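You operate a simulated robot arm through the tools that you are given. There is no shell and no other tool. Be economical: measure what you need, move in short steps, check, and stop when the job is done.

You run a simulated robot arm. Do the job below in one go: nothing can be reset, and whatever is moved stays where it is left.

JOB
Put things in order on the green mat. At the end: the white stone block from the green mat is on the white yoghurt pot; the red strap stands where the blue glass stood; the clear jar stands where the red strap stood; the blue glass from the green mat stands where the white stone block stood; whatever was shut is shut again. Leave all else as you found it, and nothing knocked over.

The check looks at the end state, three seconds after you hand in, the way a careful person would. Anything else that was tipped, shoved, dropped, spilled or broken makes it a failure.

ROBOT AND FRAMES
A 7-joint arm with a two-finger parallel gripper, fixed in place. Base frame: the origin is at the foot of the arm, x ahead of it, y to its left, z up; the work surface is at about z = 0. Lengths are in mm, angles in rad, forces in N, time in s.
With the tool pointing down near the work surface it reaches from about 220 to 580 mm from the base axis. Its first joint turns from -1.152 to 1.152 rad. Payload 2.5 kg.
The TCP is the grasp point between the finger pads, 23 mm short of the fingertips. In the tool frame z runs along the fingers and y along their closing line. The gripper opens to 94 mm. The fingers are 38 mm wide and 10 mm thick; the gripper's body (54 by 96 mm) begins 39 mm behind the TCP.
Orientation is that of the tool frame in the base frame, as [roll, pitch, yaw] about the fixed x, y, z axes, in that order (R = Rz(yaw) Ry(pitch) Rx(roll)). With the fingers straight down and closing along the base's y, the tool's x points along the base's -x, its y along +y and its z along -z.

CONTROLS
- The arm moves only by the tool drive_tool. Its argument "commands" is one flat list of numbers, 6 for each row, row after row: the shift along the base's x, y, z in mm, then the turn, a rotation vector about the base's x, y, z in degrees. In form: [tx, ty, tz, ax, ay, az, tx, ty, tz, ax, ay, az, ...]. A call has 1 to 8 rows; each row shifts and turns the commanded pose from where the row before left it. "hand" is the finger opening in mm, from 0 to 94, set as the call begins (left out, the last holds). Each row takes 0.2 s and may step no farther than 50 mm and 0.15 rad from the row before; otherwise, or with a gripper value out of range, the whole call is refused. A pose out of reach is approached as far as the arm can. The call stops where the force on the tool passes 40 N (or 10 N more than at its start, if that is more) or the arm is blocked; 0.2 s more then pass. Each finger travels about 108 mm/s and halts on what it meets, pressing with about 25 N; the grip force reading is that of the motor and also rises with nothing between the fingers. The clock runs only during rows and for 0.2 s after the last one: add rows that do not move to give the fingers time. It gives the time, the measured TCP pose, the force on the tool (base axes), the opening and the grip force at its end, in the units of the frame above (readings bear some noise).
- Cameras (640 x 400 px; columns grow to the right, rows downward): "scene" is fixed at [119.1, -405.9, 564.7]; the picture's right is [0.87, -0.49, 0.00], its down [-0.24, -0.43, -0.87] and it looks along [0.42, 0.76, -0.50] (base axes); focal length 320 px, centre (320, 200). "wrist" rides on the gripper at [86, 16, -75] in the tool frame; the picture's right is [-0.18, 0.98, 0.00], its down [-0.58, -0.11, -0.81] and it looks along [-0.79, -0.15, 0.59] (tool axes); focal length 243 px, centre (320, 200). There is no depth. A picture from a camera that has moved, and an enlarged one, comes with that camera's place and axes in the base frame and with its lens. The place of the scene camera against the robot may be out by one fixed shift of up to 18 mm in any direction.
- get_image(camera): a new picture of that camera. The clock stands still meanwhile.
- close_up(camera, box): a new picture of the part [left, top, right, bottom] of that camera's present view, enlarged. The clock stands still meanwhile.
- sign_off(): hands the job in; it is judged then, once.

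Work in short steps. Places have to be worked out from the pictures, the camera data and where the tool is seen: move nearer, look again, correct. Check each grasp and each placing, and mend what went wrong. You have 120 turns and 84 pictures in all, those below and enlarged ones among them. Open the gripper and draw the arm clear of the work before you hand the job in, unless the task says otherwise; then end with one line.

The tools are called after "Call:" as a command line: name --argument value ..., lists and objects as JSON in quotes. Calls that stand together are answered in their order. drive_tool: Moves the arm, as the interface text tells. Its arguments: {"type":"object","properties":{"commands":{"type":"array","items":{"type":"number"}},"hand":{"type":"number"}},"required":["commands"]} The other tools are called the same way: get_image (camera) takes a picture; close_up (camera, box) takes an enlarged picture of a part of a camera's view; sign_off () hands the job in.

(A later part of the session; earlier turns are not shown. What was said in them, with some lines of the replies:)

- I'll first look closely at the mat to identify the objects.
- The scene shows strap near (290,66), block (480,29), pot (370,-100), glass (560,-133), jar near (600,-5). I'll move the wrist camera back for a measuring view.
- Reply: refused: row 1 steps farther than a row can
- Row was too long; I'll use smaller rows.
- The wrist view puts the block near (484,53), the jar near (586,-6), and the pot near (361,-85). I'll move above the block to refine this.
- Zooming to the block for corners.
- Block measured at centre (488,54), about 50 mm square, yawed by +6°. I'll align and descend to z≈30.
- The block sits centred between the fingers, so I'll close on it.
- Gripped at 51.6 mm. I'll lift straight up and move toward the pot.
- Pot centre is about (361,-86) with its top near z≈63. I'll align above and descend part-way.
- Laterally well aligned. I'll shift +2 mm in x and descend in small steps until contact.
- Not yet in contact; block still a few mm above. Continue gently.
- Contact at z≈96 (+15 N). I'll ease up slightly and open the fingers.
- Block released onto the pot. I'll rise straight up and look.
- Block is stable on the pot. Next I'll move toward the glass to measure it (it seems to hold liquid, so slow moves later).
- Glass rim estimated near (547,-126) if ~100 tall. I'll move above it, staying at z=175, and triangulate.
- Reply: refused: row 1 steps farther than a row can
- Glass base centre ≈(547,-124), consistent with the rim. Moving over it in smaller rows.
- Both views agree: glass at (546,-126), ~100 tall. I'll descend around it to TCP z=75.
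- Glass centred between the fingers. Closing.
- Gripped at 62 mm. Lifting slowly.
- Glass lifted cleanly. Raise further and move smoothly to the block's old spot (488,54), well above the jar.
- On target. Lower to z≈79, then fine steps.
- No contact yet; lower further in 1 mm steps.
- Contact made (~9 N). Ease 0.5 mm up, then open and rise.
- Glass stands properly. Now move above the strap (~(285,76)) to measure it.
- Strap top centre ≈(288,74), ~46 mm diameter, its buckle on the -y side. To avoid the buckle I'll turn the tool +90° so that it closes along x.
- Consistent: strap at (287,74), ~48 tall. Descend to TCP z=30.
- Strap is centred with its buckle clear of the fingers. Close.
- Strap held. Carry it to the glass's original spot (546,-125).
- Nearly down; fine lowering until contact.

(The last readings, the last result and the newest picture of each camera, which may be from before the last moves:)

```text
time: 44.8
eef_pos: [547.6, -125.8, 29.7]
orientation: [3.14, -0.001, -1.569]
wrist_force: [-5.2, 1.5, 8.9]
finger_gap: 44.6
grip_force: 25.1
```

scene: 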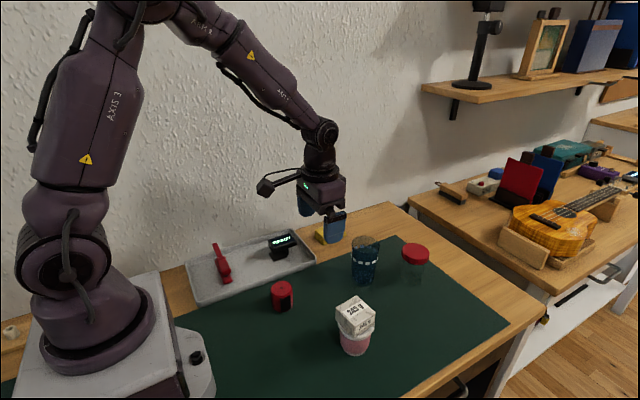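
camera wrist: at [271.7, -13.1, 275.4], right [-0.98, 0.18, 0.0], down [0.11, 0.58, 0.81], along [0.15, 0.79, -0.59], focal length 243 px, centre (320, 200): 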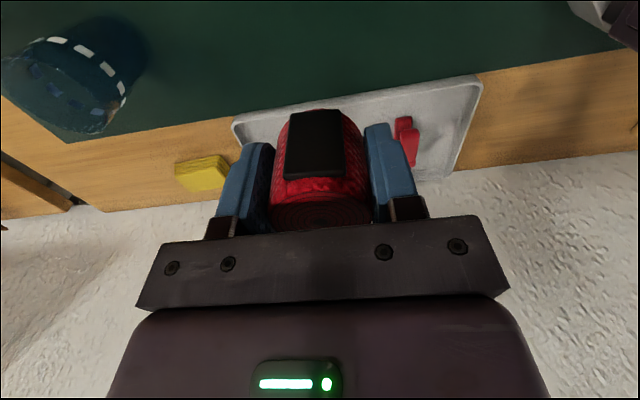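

Contact (~9 N). Ease up slightly, open and rise.

Call:
drive_tool --commands '[0, 0, 0.6, 0, 0, 0, 0, 0, 0, 0, 0, 0]'

Call:
drive_tool --commands '[0, 0, 0, 0, 0, 0, 0, 0, 0, 0, 0, 0, 0, 0, 0, 0, 0, 0]' --hand 75

Call:
drive_tool --commands '[0, 0, 15, 0, 0, 0, 0, 0, 35, 0, 0, 0, 0, 0, 45, 0, 0, 0, 0, 0, 45, 0, 0, 0, -10, 0, 20, 0, 0, -8, -10, 0, 10, 0, 0, -8, -10, 0, 10, 0, 0, -8, -10, 0, 0, 0, 0, -8]'

Call:
drive_tool --commands '[-10, 8, 0, 0, 0, -8, -10, 9, 0, 0, 0, -8, -10, 9, 0, 0, 0, -8, -10, 9, 0, 0, 0, -8, -10, 9, 0, 0, 0, -8, -10, 9, 0, 0, 0, -8, 0, 9, 0, 0, 0, -8, 0, 0, 0, 0, 0, -2]' --hand 94

Call:
get_image --camera "wrist"

Call:
get_image --camera "scene"

```text
time: 45.4
eef_pos: [547.0, -126.7, 29.8]
orientation: [3.141, 0.0, -1.572]
wrist_force: [-0.3, 0.7, 1.2]
finger_gap: 44.8
grip_force: 25.2
```

```text
time: 46.2
eef_pos: [546.3, -125.3, 29.3]
orientation: [-3.142, -0.001, -1.571]
wrist_force: [0.4, 0.7, 0.4]
finger_gap: 75.2
grip_force: 0.0
```

```text
time: 48.0
eef_pos: [506.4, -125.2, 210.4]
orientation: [3.141, 0.001, -2.131]
wrist_force: [0.1, -0.1, 0.0]
finger_gap: 74.9
grip_force: 0.0
```

```text
time: 49.8
eef_pos: [446.9, -63.1, 209.6]
orientation: [3.141, 0.001, 3.139]
wrist_force: [-0.4, 0.4, -0.4]
finger_gap: 94.1
grip_force: 0.1
```

```text
46 pictures are left
camera wrist: at [360.1, -47.6, 283.3], right [0.19, 0.98, 0.0], down [0.58, -0.11, 0.81], along [0.79, -0.15, -0.59], focal length 243 px, centre (320, 200)
```

wrist: 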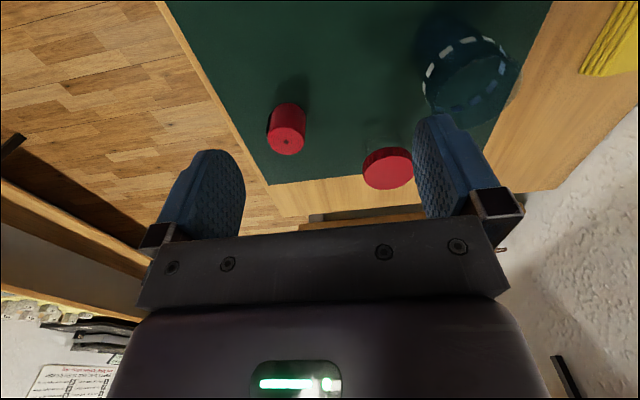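

```text
45 pictures are left
```

scene: 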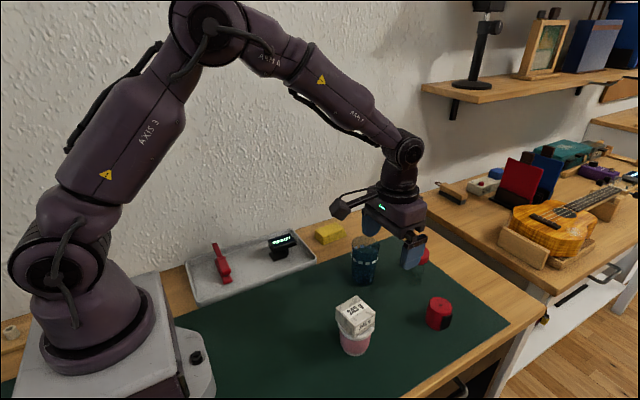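

Strap stands upright at the glass spot. Now the jar near (585,-5): I'll yaw +20° so the camera stays clear of the glass, and move above.

Call:
drive_tool --commands '[35, 15, 0, 0, 0, 7, 35, 15, 0, 0, 0, 7, 35, 14, -10, 0, 0, 6, 33, 14, -15, 0, 0, 0, 0, 0, 0, 0, 0, 0]'

Call:
get_image --camera "wrist"

Call:
close_up --camera "wrist" --box '[224, 20, 416, 140]'

```text
time: 51.0
eef_pos: [585.0, -6.1, 183.9]
orientation: [3.14, -0.003, -2.792]
wrist_force: [-0.4, -0.3, 0.1]
finger_gap: 93.9
grip_force: 0.0
```

```text
44 pictures are left
camera wrist: at [497.8, -21.5, 258.0], right [-0.16, 0.99, 0.0], down [0.58, 0.1, 0.81], along [0.79, 0.13, -0.59], focal length 243 px, centre (320, 200)
```

wrist: 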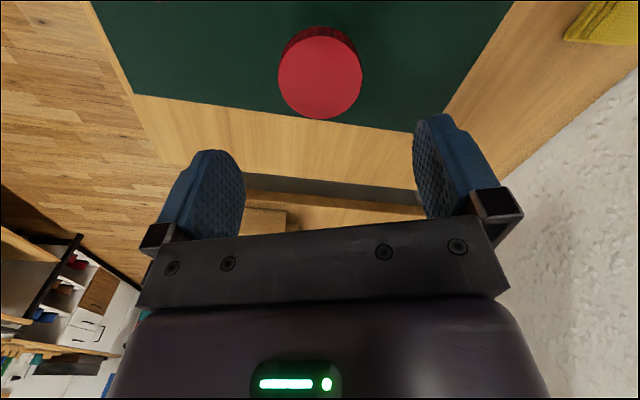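

```text
3.33 times, centred on (320, 80) of wrist
camera zoom: at [497.8, -21.5, 258.0], right [-0.16, 0.99, 0.0], down [0.58, 0.1, 0.81], along [0.79, 0.13, -0.59], focal length 809 px, centre (320, 600)
```

zoom: 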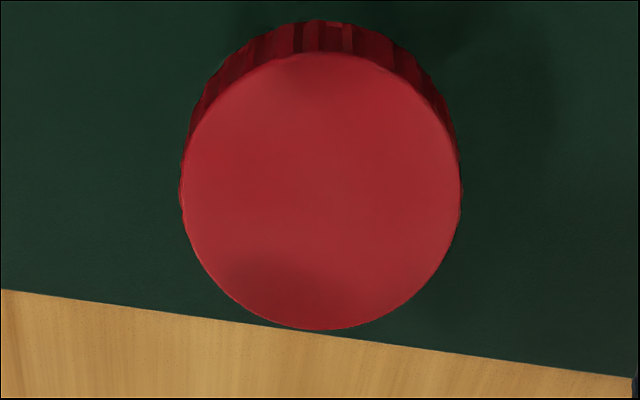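

Lid centre ≈(589,-7), top z≈76, diameter ≈63. Descend with the pads at lid/upper jar level (z≈62).

Call:
drive_tool --commands '[3, -1, -30, 0, 0, 0, 0, 0, -30, 0, 0, 0, 0, 0, -30, 0, 0, 0, 0, 0, -20, 0, 0, 0, 0, 0, -12, 0, 0, 0, 0, 0, 0, 0, 0, 0]'

Call:
get_image --camera "wrist"

Call:
close_up --camera "scene" --box '[340, 200, 468, 300]'

```text
time: 52.4
eef_pos: [587.8, -6.1, 61.4]
orientation: [-3.14, 0.0, -2.79]
wrist_force: [-0.1, 0.3, 0.4]
finger_gap: 94.1
grip_force: 0.0
```

```text
42 pictures are left
camera wrist: at [501.2, -21.2, 136.6], right [-0.16, 0.99, 0.0], down [0.58, 0.1, 0.81], along [0.8, 0.13, -0.59], focal length 243 px, centre (320, 200)
```

wrist: 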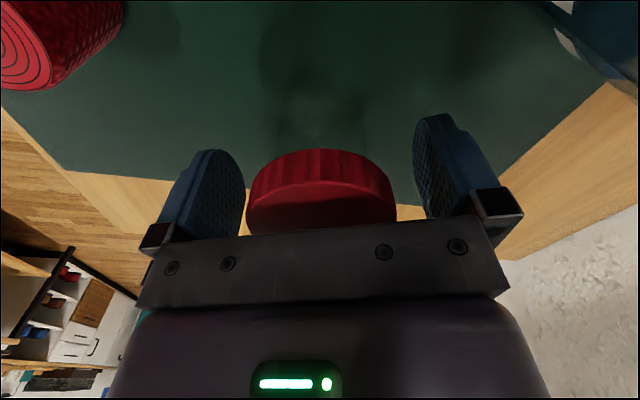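

```text
4.00 times, centred on (404, 250) of scene
camera zoom: at [119.1, -405.9, 564.7], right [0.87, -0.49, 0.0], down [-0.24, -0.43, -0.87], along [0.42, 0.76, -0.5], focal length 1281 px, centre (-16, 0)
```

zoom: 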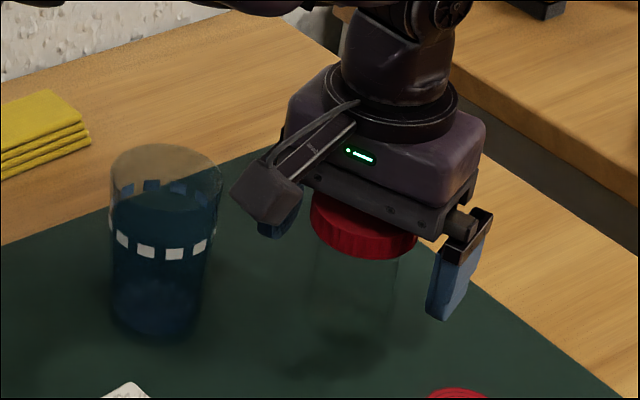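

The near-edge geometry suggests the lid centre is a few mm farther; nudging +6 mm in x and checking reach.

Call:
drive_tool --commands '[6, 1, 0, 0, 0, 0, 0, 0, 0, 0, 0, 0]'

Call:
close_up --camera "wrist" --box '[224, 120, 416, 240]'

```text
time: 53.0
eef_pos: [593.2, -6.5, 63.4]
orientation: [3.141, -0.002, -2.789]
wrist_force: [0.8, 0.9, -0.8]
finger_gap: 94.0
grip_force: 0.0
```

```text
3.33 times, centred on (320, 180) of wrist
camera zoom: at [506.6, -20.8, 136.5], right [-0.16, 0.99, 0.0], down [0.58, 0.1, 0.81], along [0.8, 0.13, -0.59], focal length 809 px, centre (320, 267)
```

zoom: 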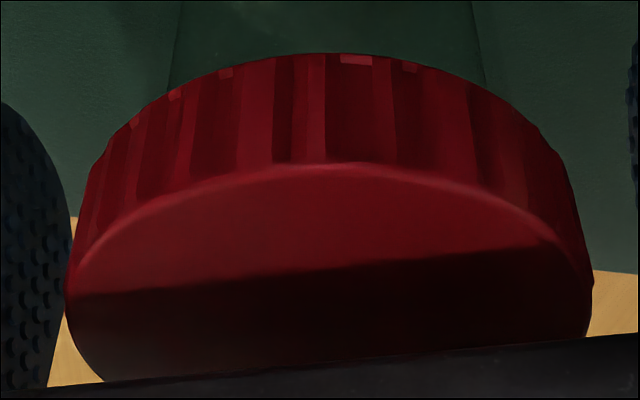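

Re-solving gives lid top z≈81 and centre right at the TCP. Closing on the lid/jar.

Call:
drive_tool --commands '[0, 0, 0, 0, 0, 0, 0, 0, 0, 0, 0, 0, 0, 0, 0, 0, 0, 0]' --hand 48

Call:
drive_tool --commands '[0, 0, 3, 0, 0, 0, 0, 0, 4, 0, 0, 0, 0, 0, 0, 0, 0, 0]'

Call:
close_up --camera "scene" --box '[340, 200, 468, 300]'

```text
time: 53.8
eef_pos: [592.7, -5.7, 63.8]
orientation: [-3.141, 0.001, -2.794]
wrist_force: [0.1, 0.9, -0.8]
finger_gap: 59.2
grip_force: 25.4
```

```text
time: 54.6
eef_pos: [593.7, -5.1, 69.5]
orientation: [3.141, 0.0, -2.793]
wrist_force: [0.4, -0.6, -1.4]
finger_gap: 59.4
grip_force: 24.7
```

```text
4.00 times, centred on (404, 250) of scene
camera zoom: at [119.1, -405.9, 564.7], right [0.87, -0.49, 0.0], down [-0.24, -0.43, -0.87], along [0.42, 0.76, -0.5], focal length 1281 px, centre (-16, 0)
```

zoom: 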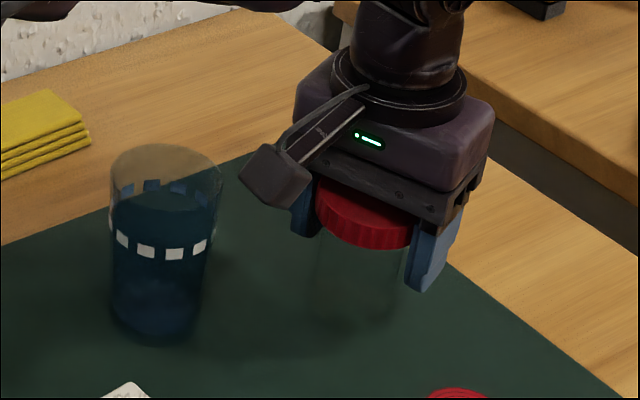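

Gap 59 mm. Raise a bit more and check that the jar comes with the lid.

Call:
drive_tool --commands '[0, 0, 5, 0, 0, 0, 0, 0, 8, 0, 0, 0, 0, 0, 8, 0, 0, 0, 0, 0, 5, 0, 0, 0, 0, 0, 0, 0, 0, 0]'

Call:
close_up --camera "scene" --box '[380, 220, 460, 290]'

Call:
get_image --camera "wrist"

```text
time: 55.8
eef_pos: [592.3, -5.5, 95.5]
orientation: [-3.141, 0.0, -2.792]
wrist_force: [-0.2, -1.0, -1.2]
finger_gap: 59.4
grip_force: 24.5
```

```text
5.71 times, centred on (420, 255) of scene
camera zoom: at [119.1, -405.9, 564.7], right [0.87, -0.49, 0.0], down [-0.24, -0.43, -0.87], along [0.42, 0.76, -0.5], focal length 1830 px, centre (-251, -114)
```

zoom: 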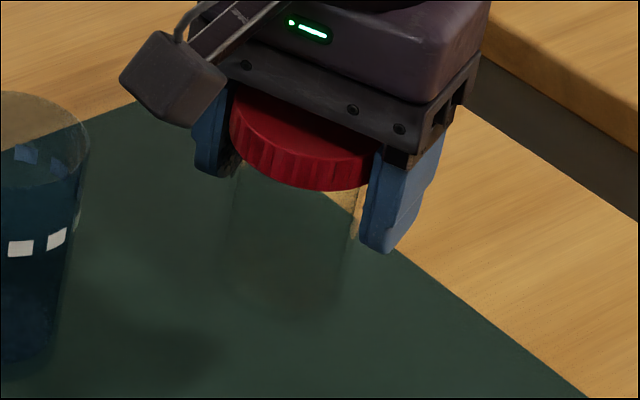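

```text
37 pictures are left
camera wrist: at [506.5, -20.6, 169.9], right [-0.16, 0.99, 0.0], down [0.58, 0.1, 0.81], along [0.8, 0.13, -0.59], focal length 243 px, centre (320, 200)
```

wrist: 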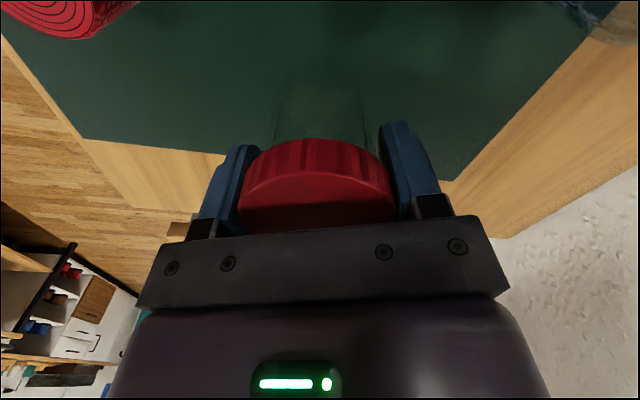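

The jar body rises with the lid. Raise to ~200 and carry to the strap's old spot (288,75).

Call:
drive_tool --commands '[-5, 0, 15, 0, 0, 0, -8, 0, 22, 0, 0, 0, -8, 0, 25, 0, 0, 0, -10, 0, 25, 0, 0, 0, -15, 2, 18, 0, 0, 0, -25, 6, 4, 0, 0, 0, -30, 9, 0, 0, 0, 0, -30, 9, 0, 0, 0, 0]'

Call:
drive_tool --commands '[-30, 9, 0, 0, 0, 0, -30, 9, 0, 0, 0, 0, -30, 9, 0, 0, 0, 0, -30, 9, 0, 0, 0, 0, -25, 9, 0, 0, 0, 0, -18, 6, 0, 0, 0, 0, -10.3, 3.5, 0, 0, 0, 0, 0, 0, 0, 0, 0, 0]'

Call:
get_image --camera "scene"

Call:
get_image --camera "wrist"

```text
time: 57.6
eef_pos: [462.7, 20.8, 204.0]
orientation: [3.14, 0.001, -2.793]
wrist_force: [0.0, 0.2, -2.6]
finger_gap: 59.1
grip_force: 25.0
```

```text
time: 59.4
eef_pos: [288.8, 75.1, 205.7]
orientation: [-3.14, 0.0, -2.794]
wrist_force: [0.5, 0.1, -1.6]
finger_gap: 58.8
grip_force: 25.1
```

```text
36 pictures are left
```

scene: 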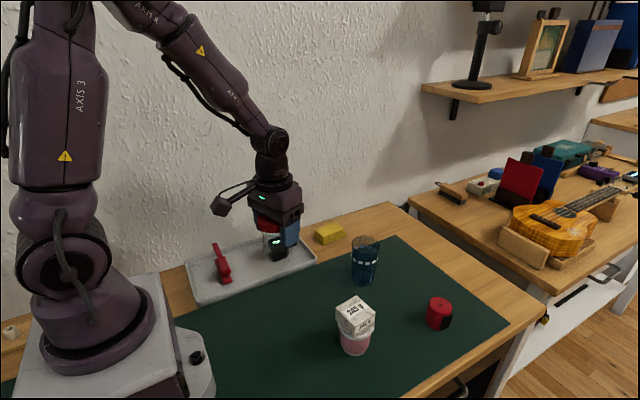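

```text
35 pictures are left
camera wrist: at [201.8, 60.7, 279.7], right [-0.16, 0.99, 0.0], down [0.58, 0.1, 0.81], along [0.8, 0.13, -0.59], focal length 243 px, centre (320, 200)
```

wrist: 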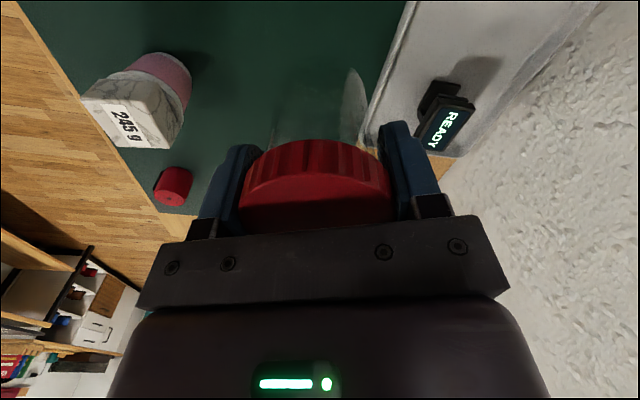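

Jar held, over the target. Lower toward the mat (release height ≈63).

Call:
drive_tool --commands '[-0.5, 0, -15, 0, 0, 0, 0, 0, -28, 0, 0, 0, 0, 0, -30, 0, 0, 0, 0, 0, -28, 0, 0, 0, 0, 0, -20, 0, 0, 0, 0, 0, -12, 0, 0, 0, 0, 0, -5, 0, 0, 0, 0, 0, 0, 0, 0, 0]'

Call:
drive_tool --commands '[0, 0, -1.2, 0, 0, 0, 0, 0, 0, 0, 0, 0]'

Call:
close_up --camera "scene" --box '[230, 220, 326, 320]'

```text
time: 61.2
eef_pos: [286.9, 74.0, 67.5]
orientation: [3.141, -0.001, -2.792]
wrist_force: [-0.4, 0.3, -1.0]
finger_gap: 58.7
grip_force: 25.1
```

```text
time: 61.8
eef_pos: [288.6, 74.0, 64.5]
orientation: [-3.141, 0.0, -2.792]
wrist_force: [-0.3, 0.3, -1.1]
finger_gap: 58.6
grip_force: 25.0
```

```text
4.00 times, centred on (278, 270) of scene
camera zoom: at [119.1, -405.9, 564.7], right [0.87, -0.49, 0.0], down [-0.24, -0.43, -0.87], along [0.42, 0.76, -0.5], focal length 1281 px, centre (488, -80)
```

zoom: 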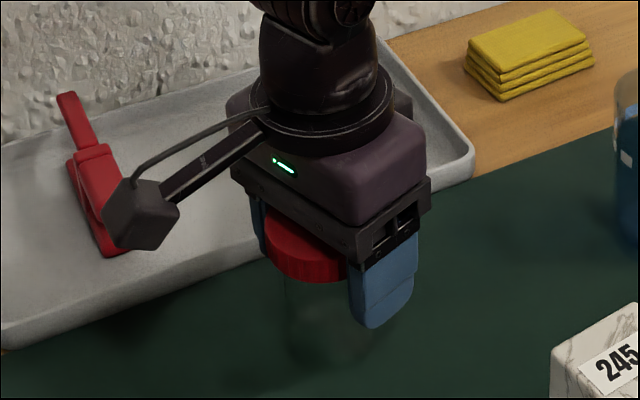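

Fine lowering to contact.

Call:
drive_tool --commands '[0, 0, -0.8, 0, 0, 0, 0, 0, 0, 0, 0, 0]'

Call:
drive_tool --commands '[0, 0, -0.8, 0, 0, 0, 0, 0, 0, 0, 0, 0]'

Call:
drive_tool --commands '[0, 0, -0.8, 0, 0, 0, 0, 0, 0, 0, 0, 0]'

```text
time: 62.4
eef_pos: [288.1, 74.9, 63.3]
orientation: [3.141, -0.001, -2.792]
wrist_force: [0.1, 0.8, -1.2]
finger_gap: 58.3
grip_force: 24.6
```

```text
time: 63.0
eef_pos: [288.2, 73.8, 63.3]
orientation: [3.142, 0.001, -2.792]
wrist_force: [0.4, 0.6, -2.0]
finger_gap: 58.5
grip_force: 25.1
```

```text
time: 63.6
eef_pos: [289.7, 73.6, 62.8]
orientation: [3.141, -0.002, -2.793]
wrist_force: [-1.0, 0.9, -2.4]
finger_gap: 58.3
grip_force: 24.6
```

Call:
drive_tool --commands '[0, 0, -0.8, 0, 0, 0, 0, 0, 0, 0, 0, 0]'

Call:
drive_tool --commands '[0, 0, -0.8, 0, 0, 0, 0, 0, 0, 0, 0, 0]'

Call:
drive_tool --commands '[0, 0, -0.8, 0, 0, 0, 0, 0, 0, 0, 0, 0]'

```text
time: 64.2
eef_pos: [288.8, 74.1, 61.2]
orientation: [-3.141, -0.001, -2.792]
wrist_force: [-0.2, 0.2, -1.6]
finger_gap: 58.6
grip_force: 25.1
```

```text
time: 64.8
eef_pos: [288.1, 73.7, 61.8]
orientation: [3.141, 0.001, -2.792]
wrist_force: [-1.1, -0.4, 7.6]
finger_gap: 58.5
grip_force: 25.6
```

```text
time: 65.4
eef_pos: [288.3, 75.7, 59.8]
orientation: [-3.14, 0.003, -2.791]
wrist_force: [-0.6, 2.4, 14.1]
finger_gap: 58.6
grip_force: 25.8
```

Contact (14 N). Ease up slightly, open modestly, rise straight up.

Call:
drive_tool --commands '[0, 0, 1, 0, 0, 0, 0, 0, 0, 0, 0, 0]'

Call:
drive_tool --commands '[0, 0, 0, 0, 0, 0, 0, 0, 0, 0, 0, 0, 0, 0, 0, 0, 0, 0]' --hand 82

Call:
drive_tool --commands '[0, 0, 12, 0, 0, 0, 0, 0, 30, 0, 0, 0, 0, 0, 40, 0, 0, 0, 0, 0, 45, 0, 0, 0, 0, 0, 45, 0, 0, 0, 0, 0, 45, 0, 0, 0, 0, 0, 0, 0, 0, 0]'

Call:
get_image --camera "scene"

Call:
get_image --camera "wrist"

Call:
close_up --camera "scene" --box '[230, 220, 390, 320]'

```text
time: 66.0
eef_pos: [287.7, 74.5, 60.8]
orientation: [3.14, -0.001, -2.793]
wrist_force: [-0.4, 0.8, -0.5]
finger_gap: 58.1
grip_force: 24.8
```

```text
time: 66.8
eef_pos: [288.1, 73.1, 61.5]
orientation: [-3.141, 0.0, -2.791]
wrist_force: [-0.6, 0.3, -0.3]
finger_gap: 81.9
grip_force: 0.2
```

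```text
time: 68.4
eef_pos: [287.6, 74.8, 280.8]
orientation: [-3.14, 0.001, -2.793]
wrist_force: [0.0, -0.2, -0.8]
finger_gap: 82.3
grip_force: 0.1
```

```text
33 pictures are left
```

scene: 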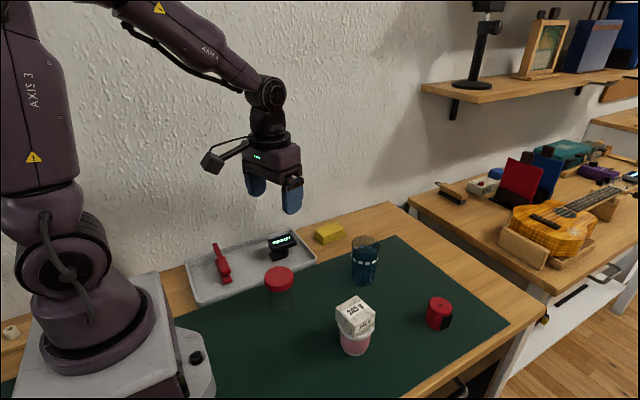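

```text
32 pictures are left
camera wrist: at [200.6, 59.4, 355.3], right [-0.16, 0.99, 0.0], down [0.58, 0.1, 0.81], along [0.8, 0.13, -0.59], focal length 243 px, centre (320, 200)
```

wrist: 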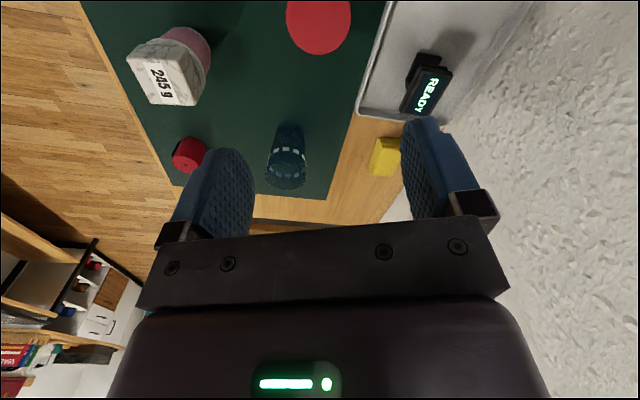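

```text
4.00 times, centred on (310, 270) of scene
camera zoom: at [119.1, -405.9, 564.7], right [0.87, -0.49, 0.0], down [-0.24, -0.43, -0.87], along [0.42, 0.76, -0.5], focal length 1281 px, centre (360, -80)
```

zoom: 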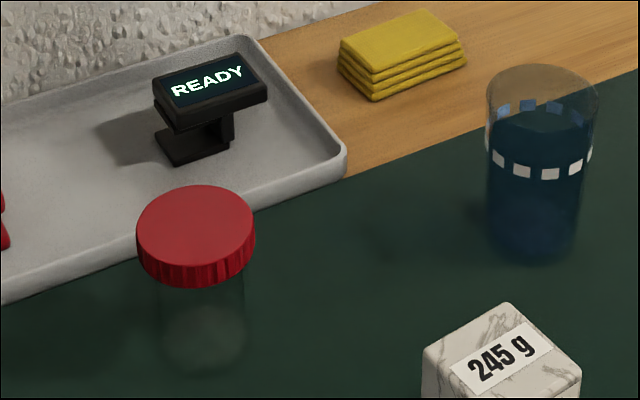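

All upright and shut. Quick check of the strap position against the original glass view (same crop as at the start).

Call:
close_up --camera "scene" --box '[320, 230, 512, 360]'

```text
3.08 times, centred on (416, 295) of scene
camera zoom: at [119.1, -405.9, 564.7], right [0.87, -0.49, 0.0], down [-0.24, -0.43, -0.87], along [0.42, 0.76, -0.5], focal length 986 px, centre (25, -92)
```

zoom: 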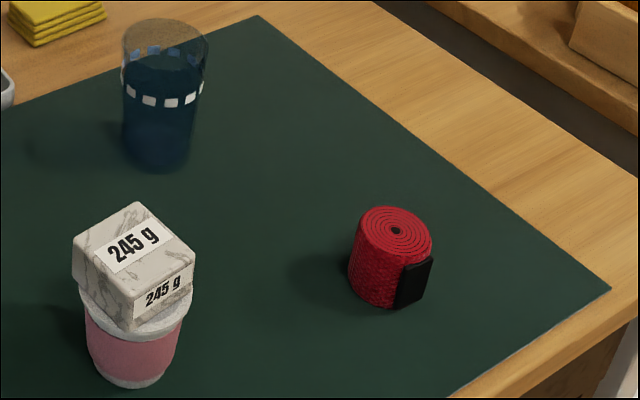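

Strap matches the glass's former base within a few mm, the glass sits where the block was, and the arm is clear with its gripper open. Handing in.

Call:
sign_off

```text
The job is handed in.
```

The job is handed in: the block is on the yoghurt pot, the glass, strap and jar stand in their new places within a few millimetres by the camera views, the jar's lid is still on, and I saw nothing else moved or knocked over.
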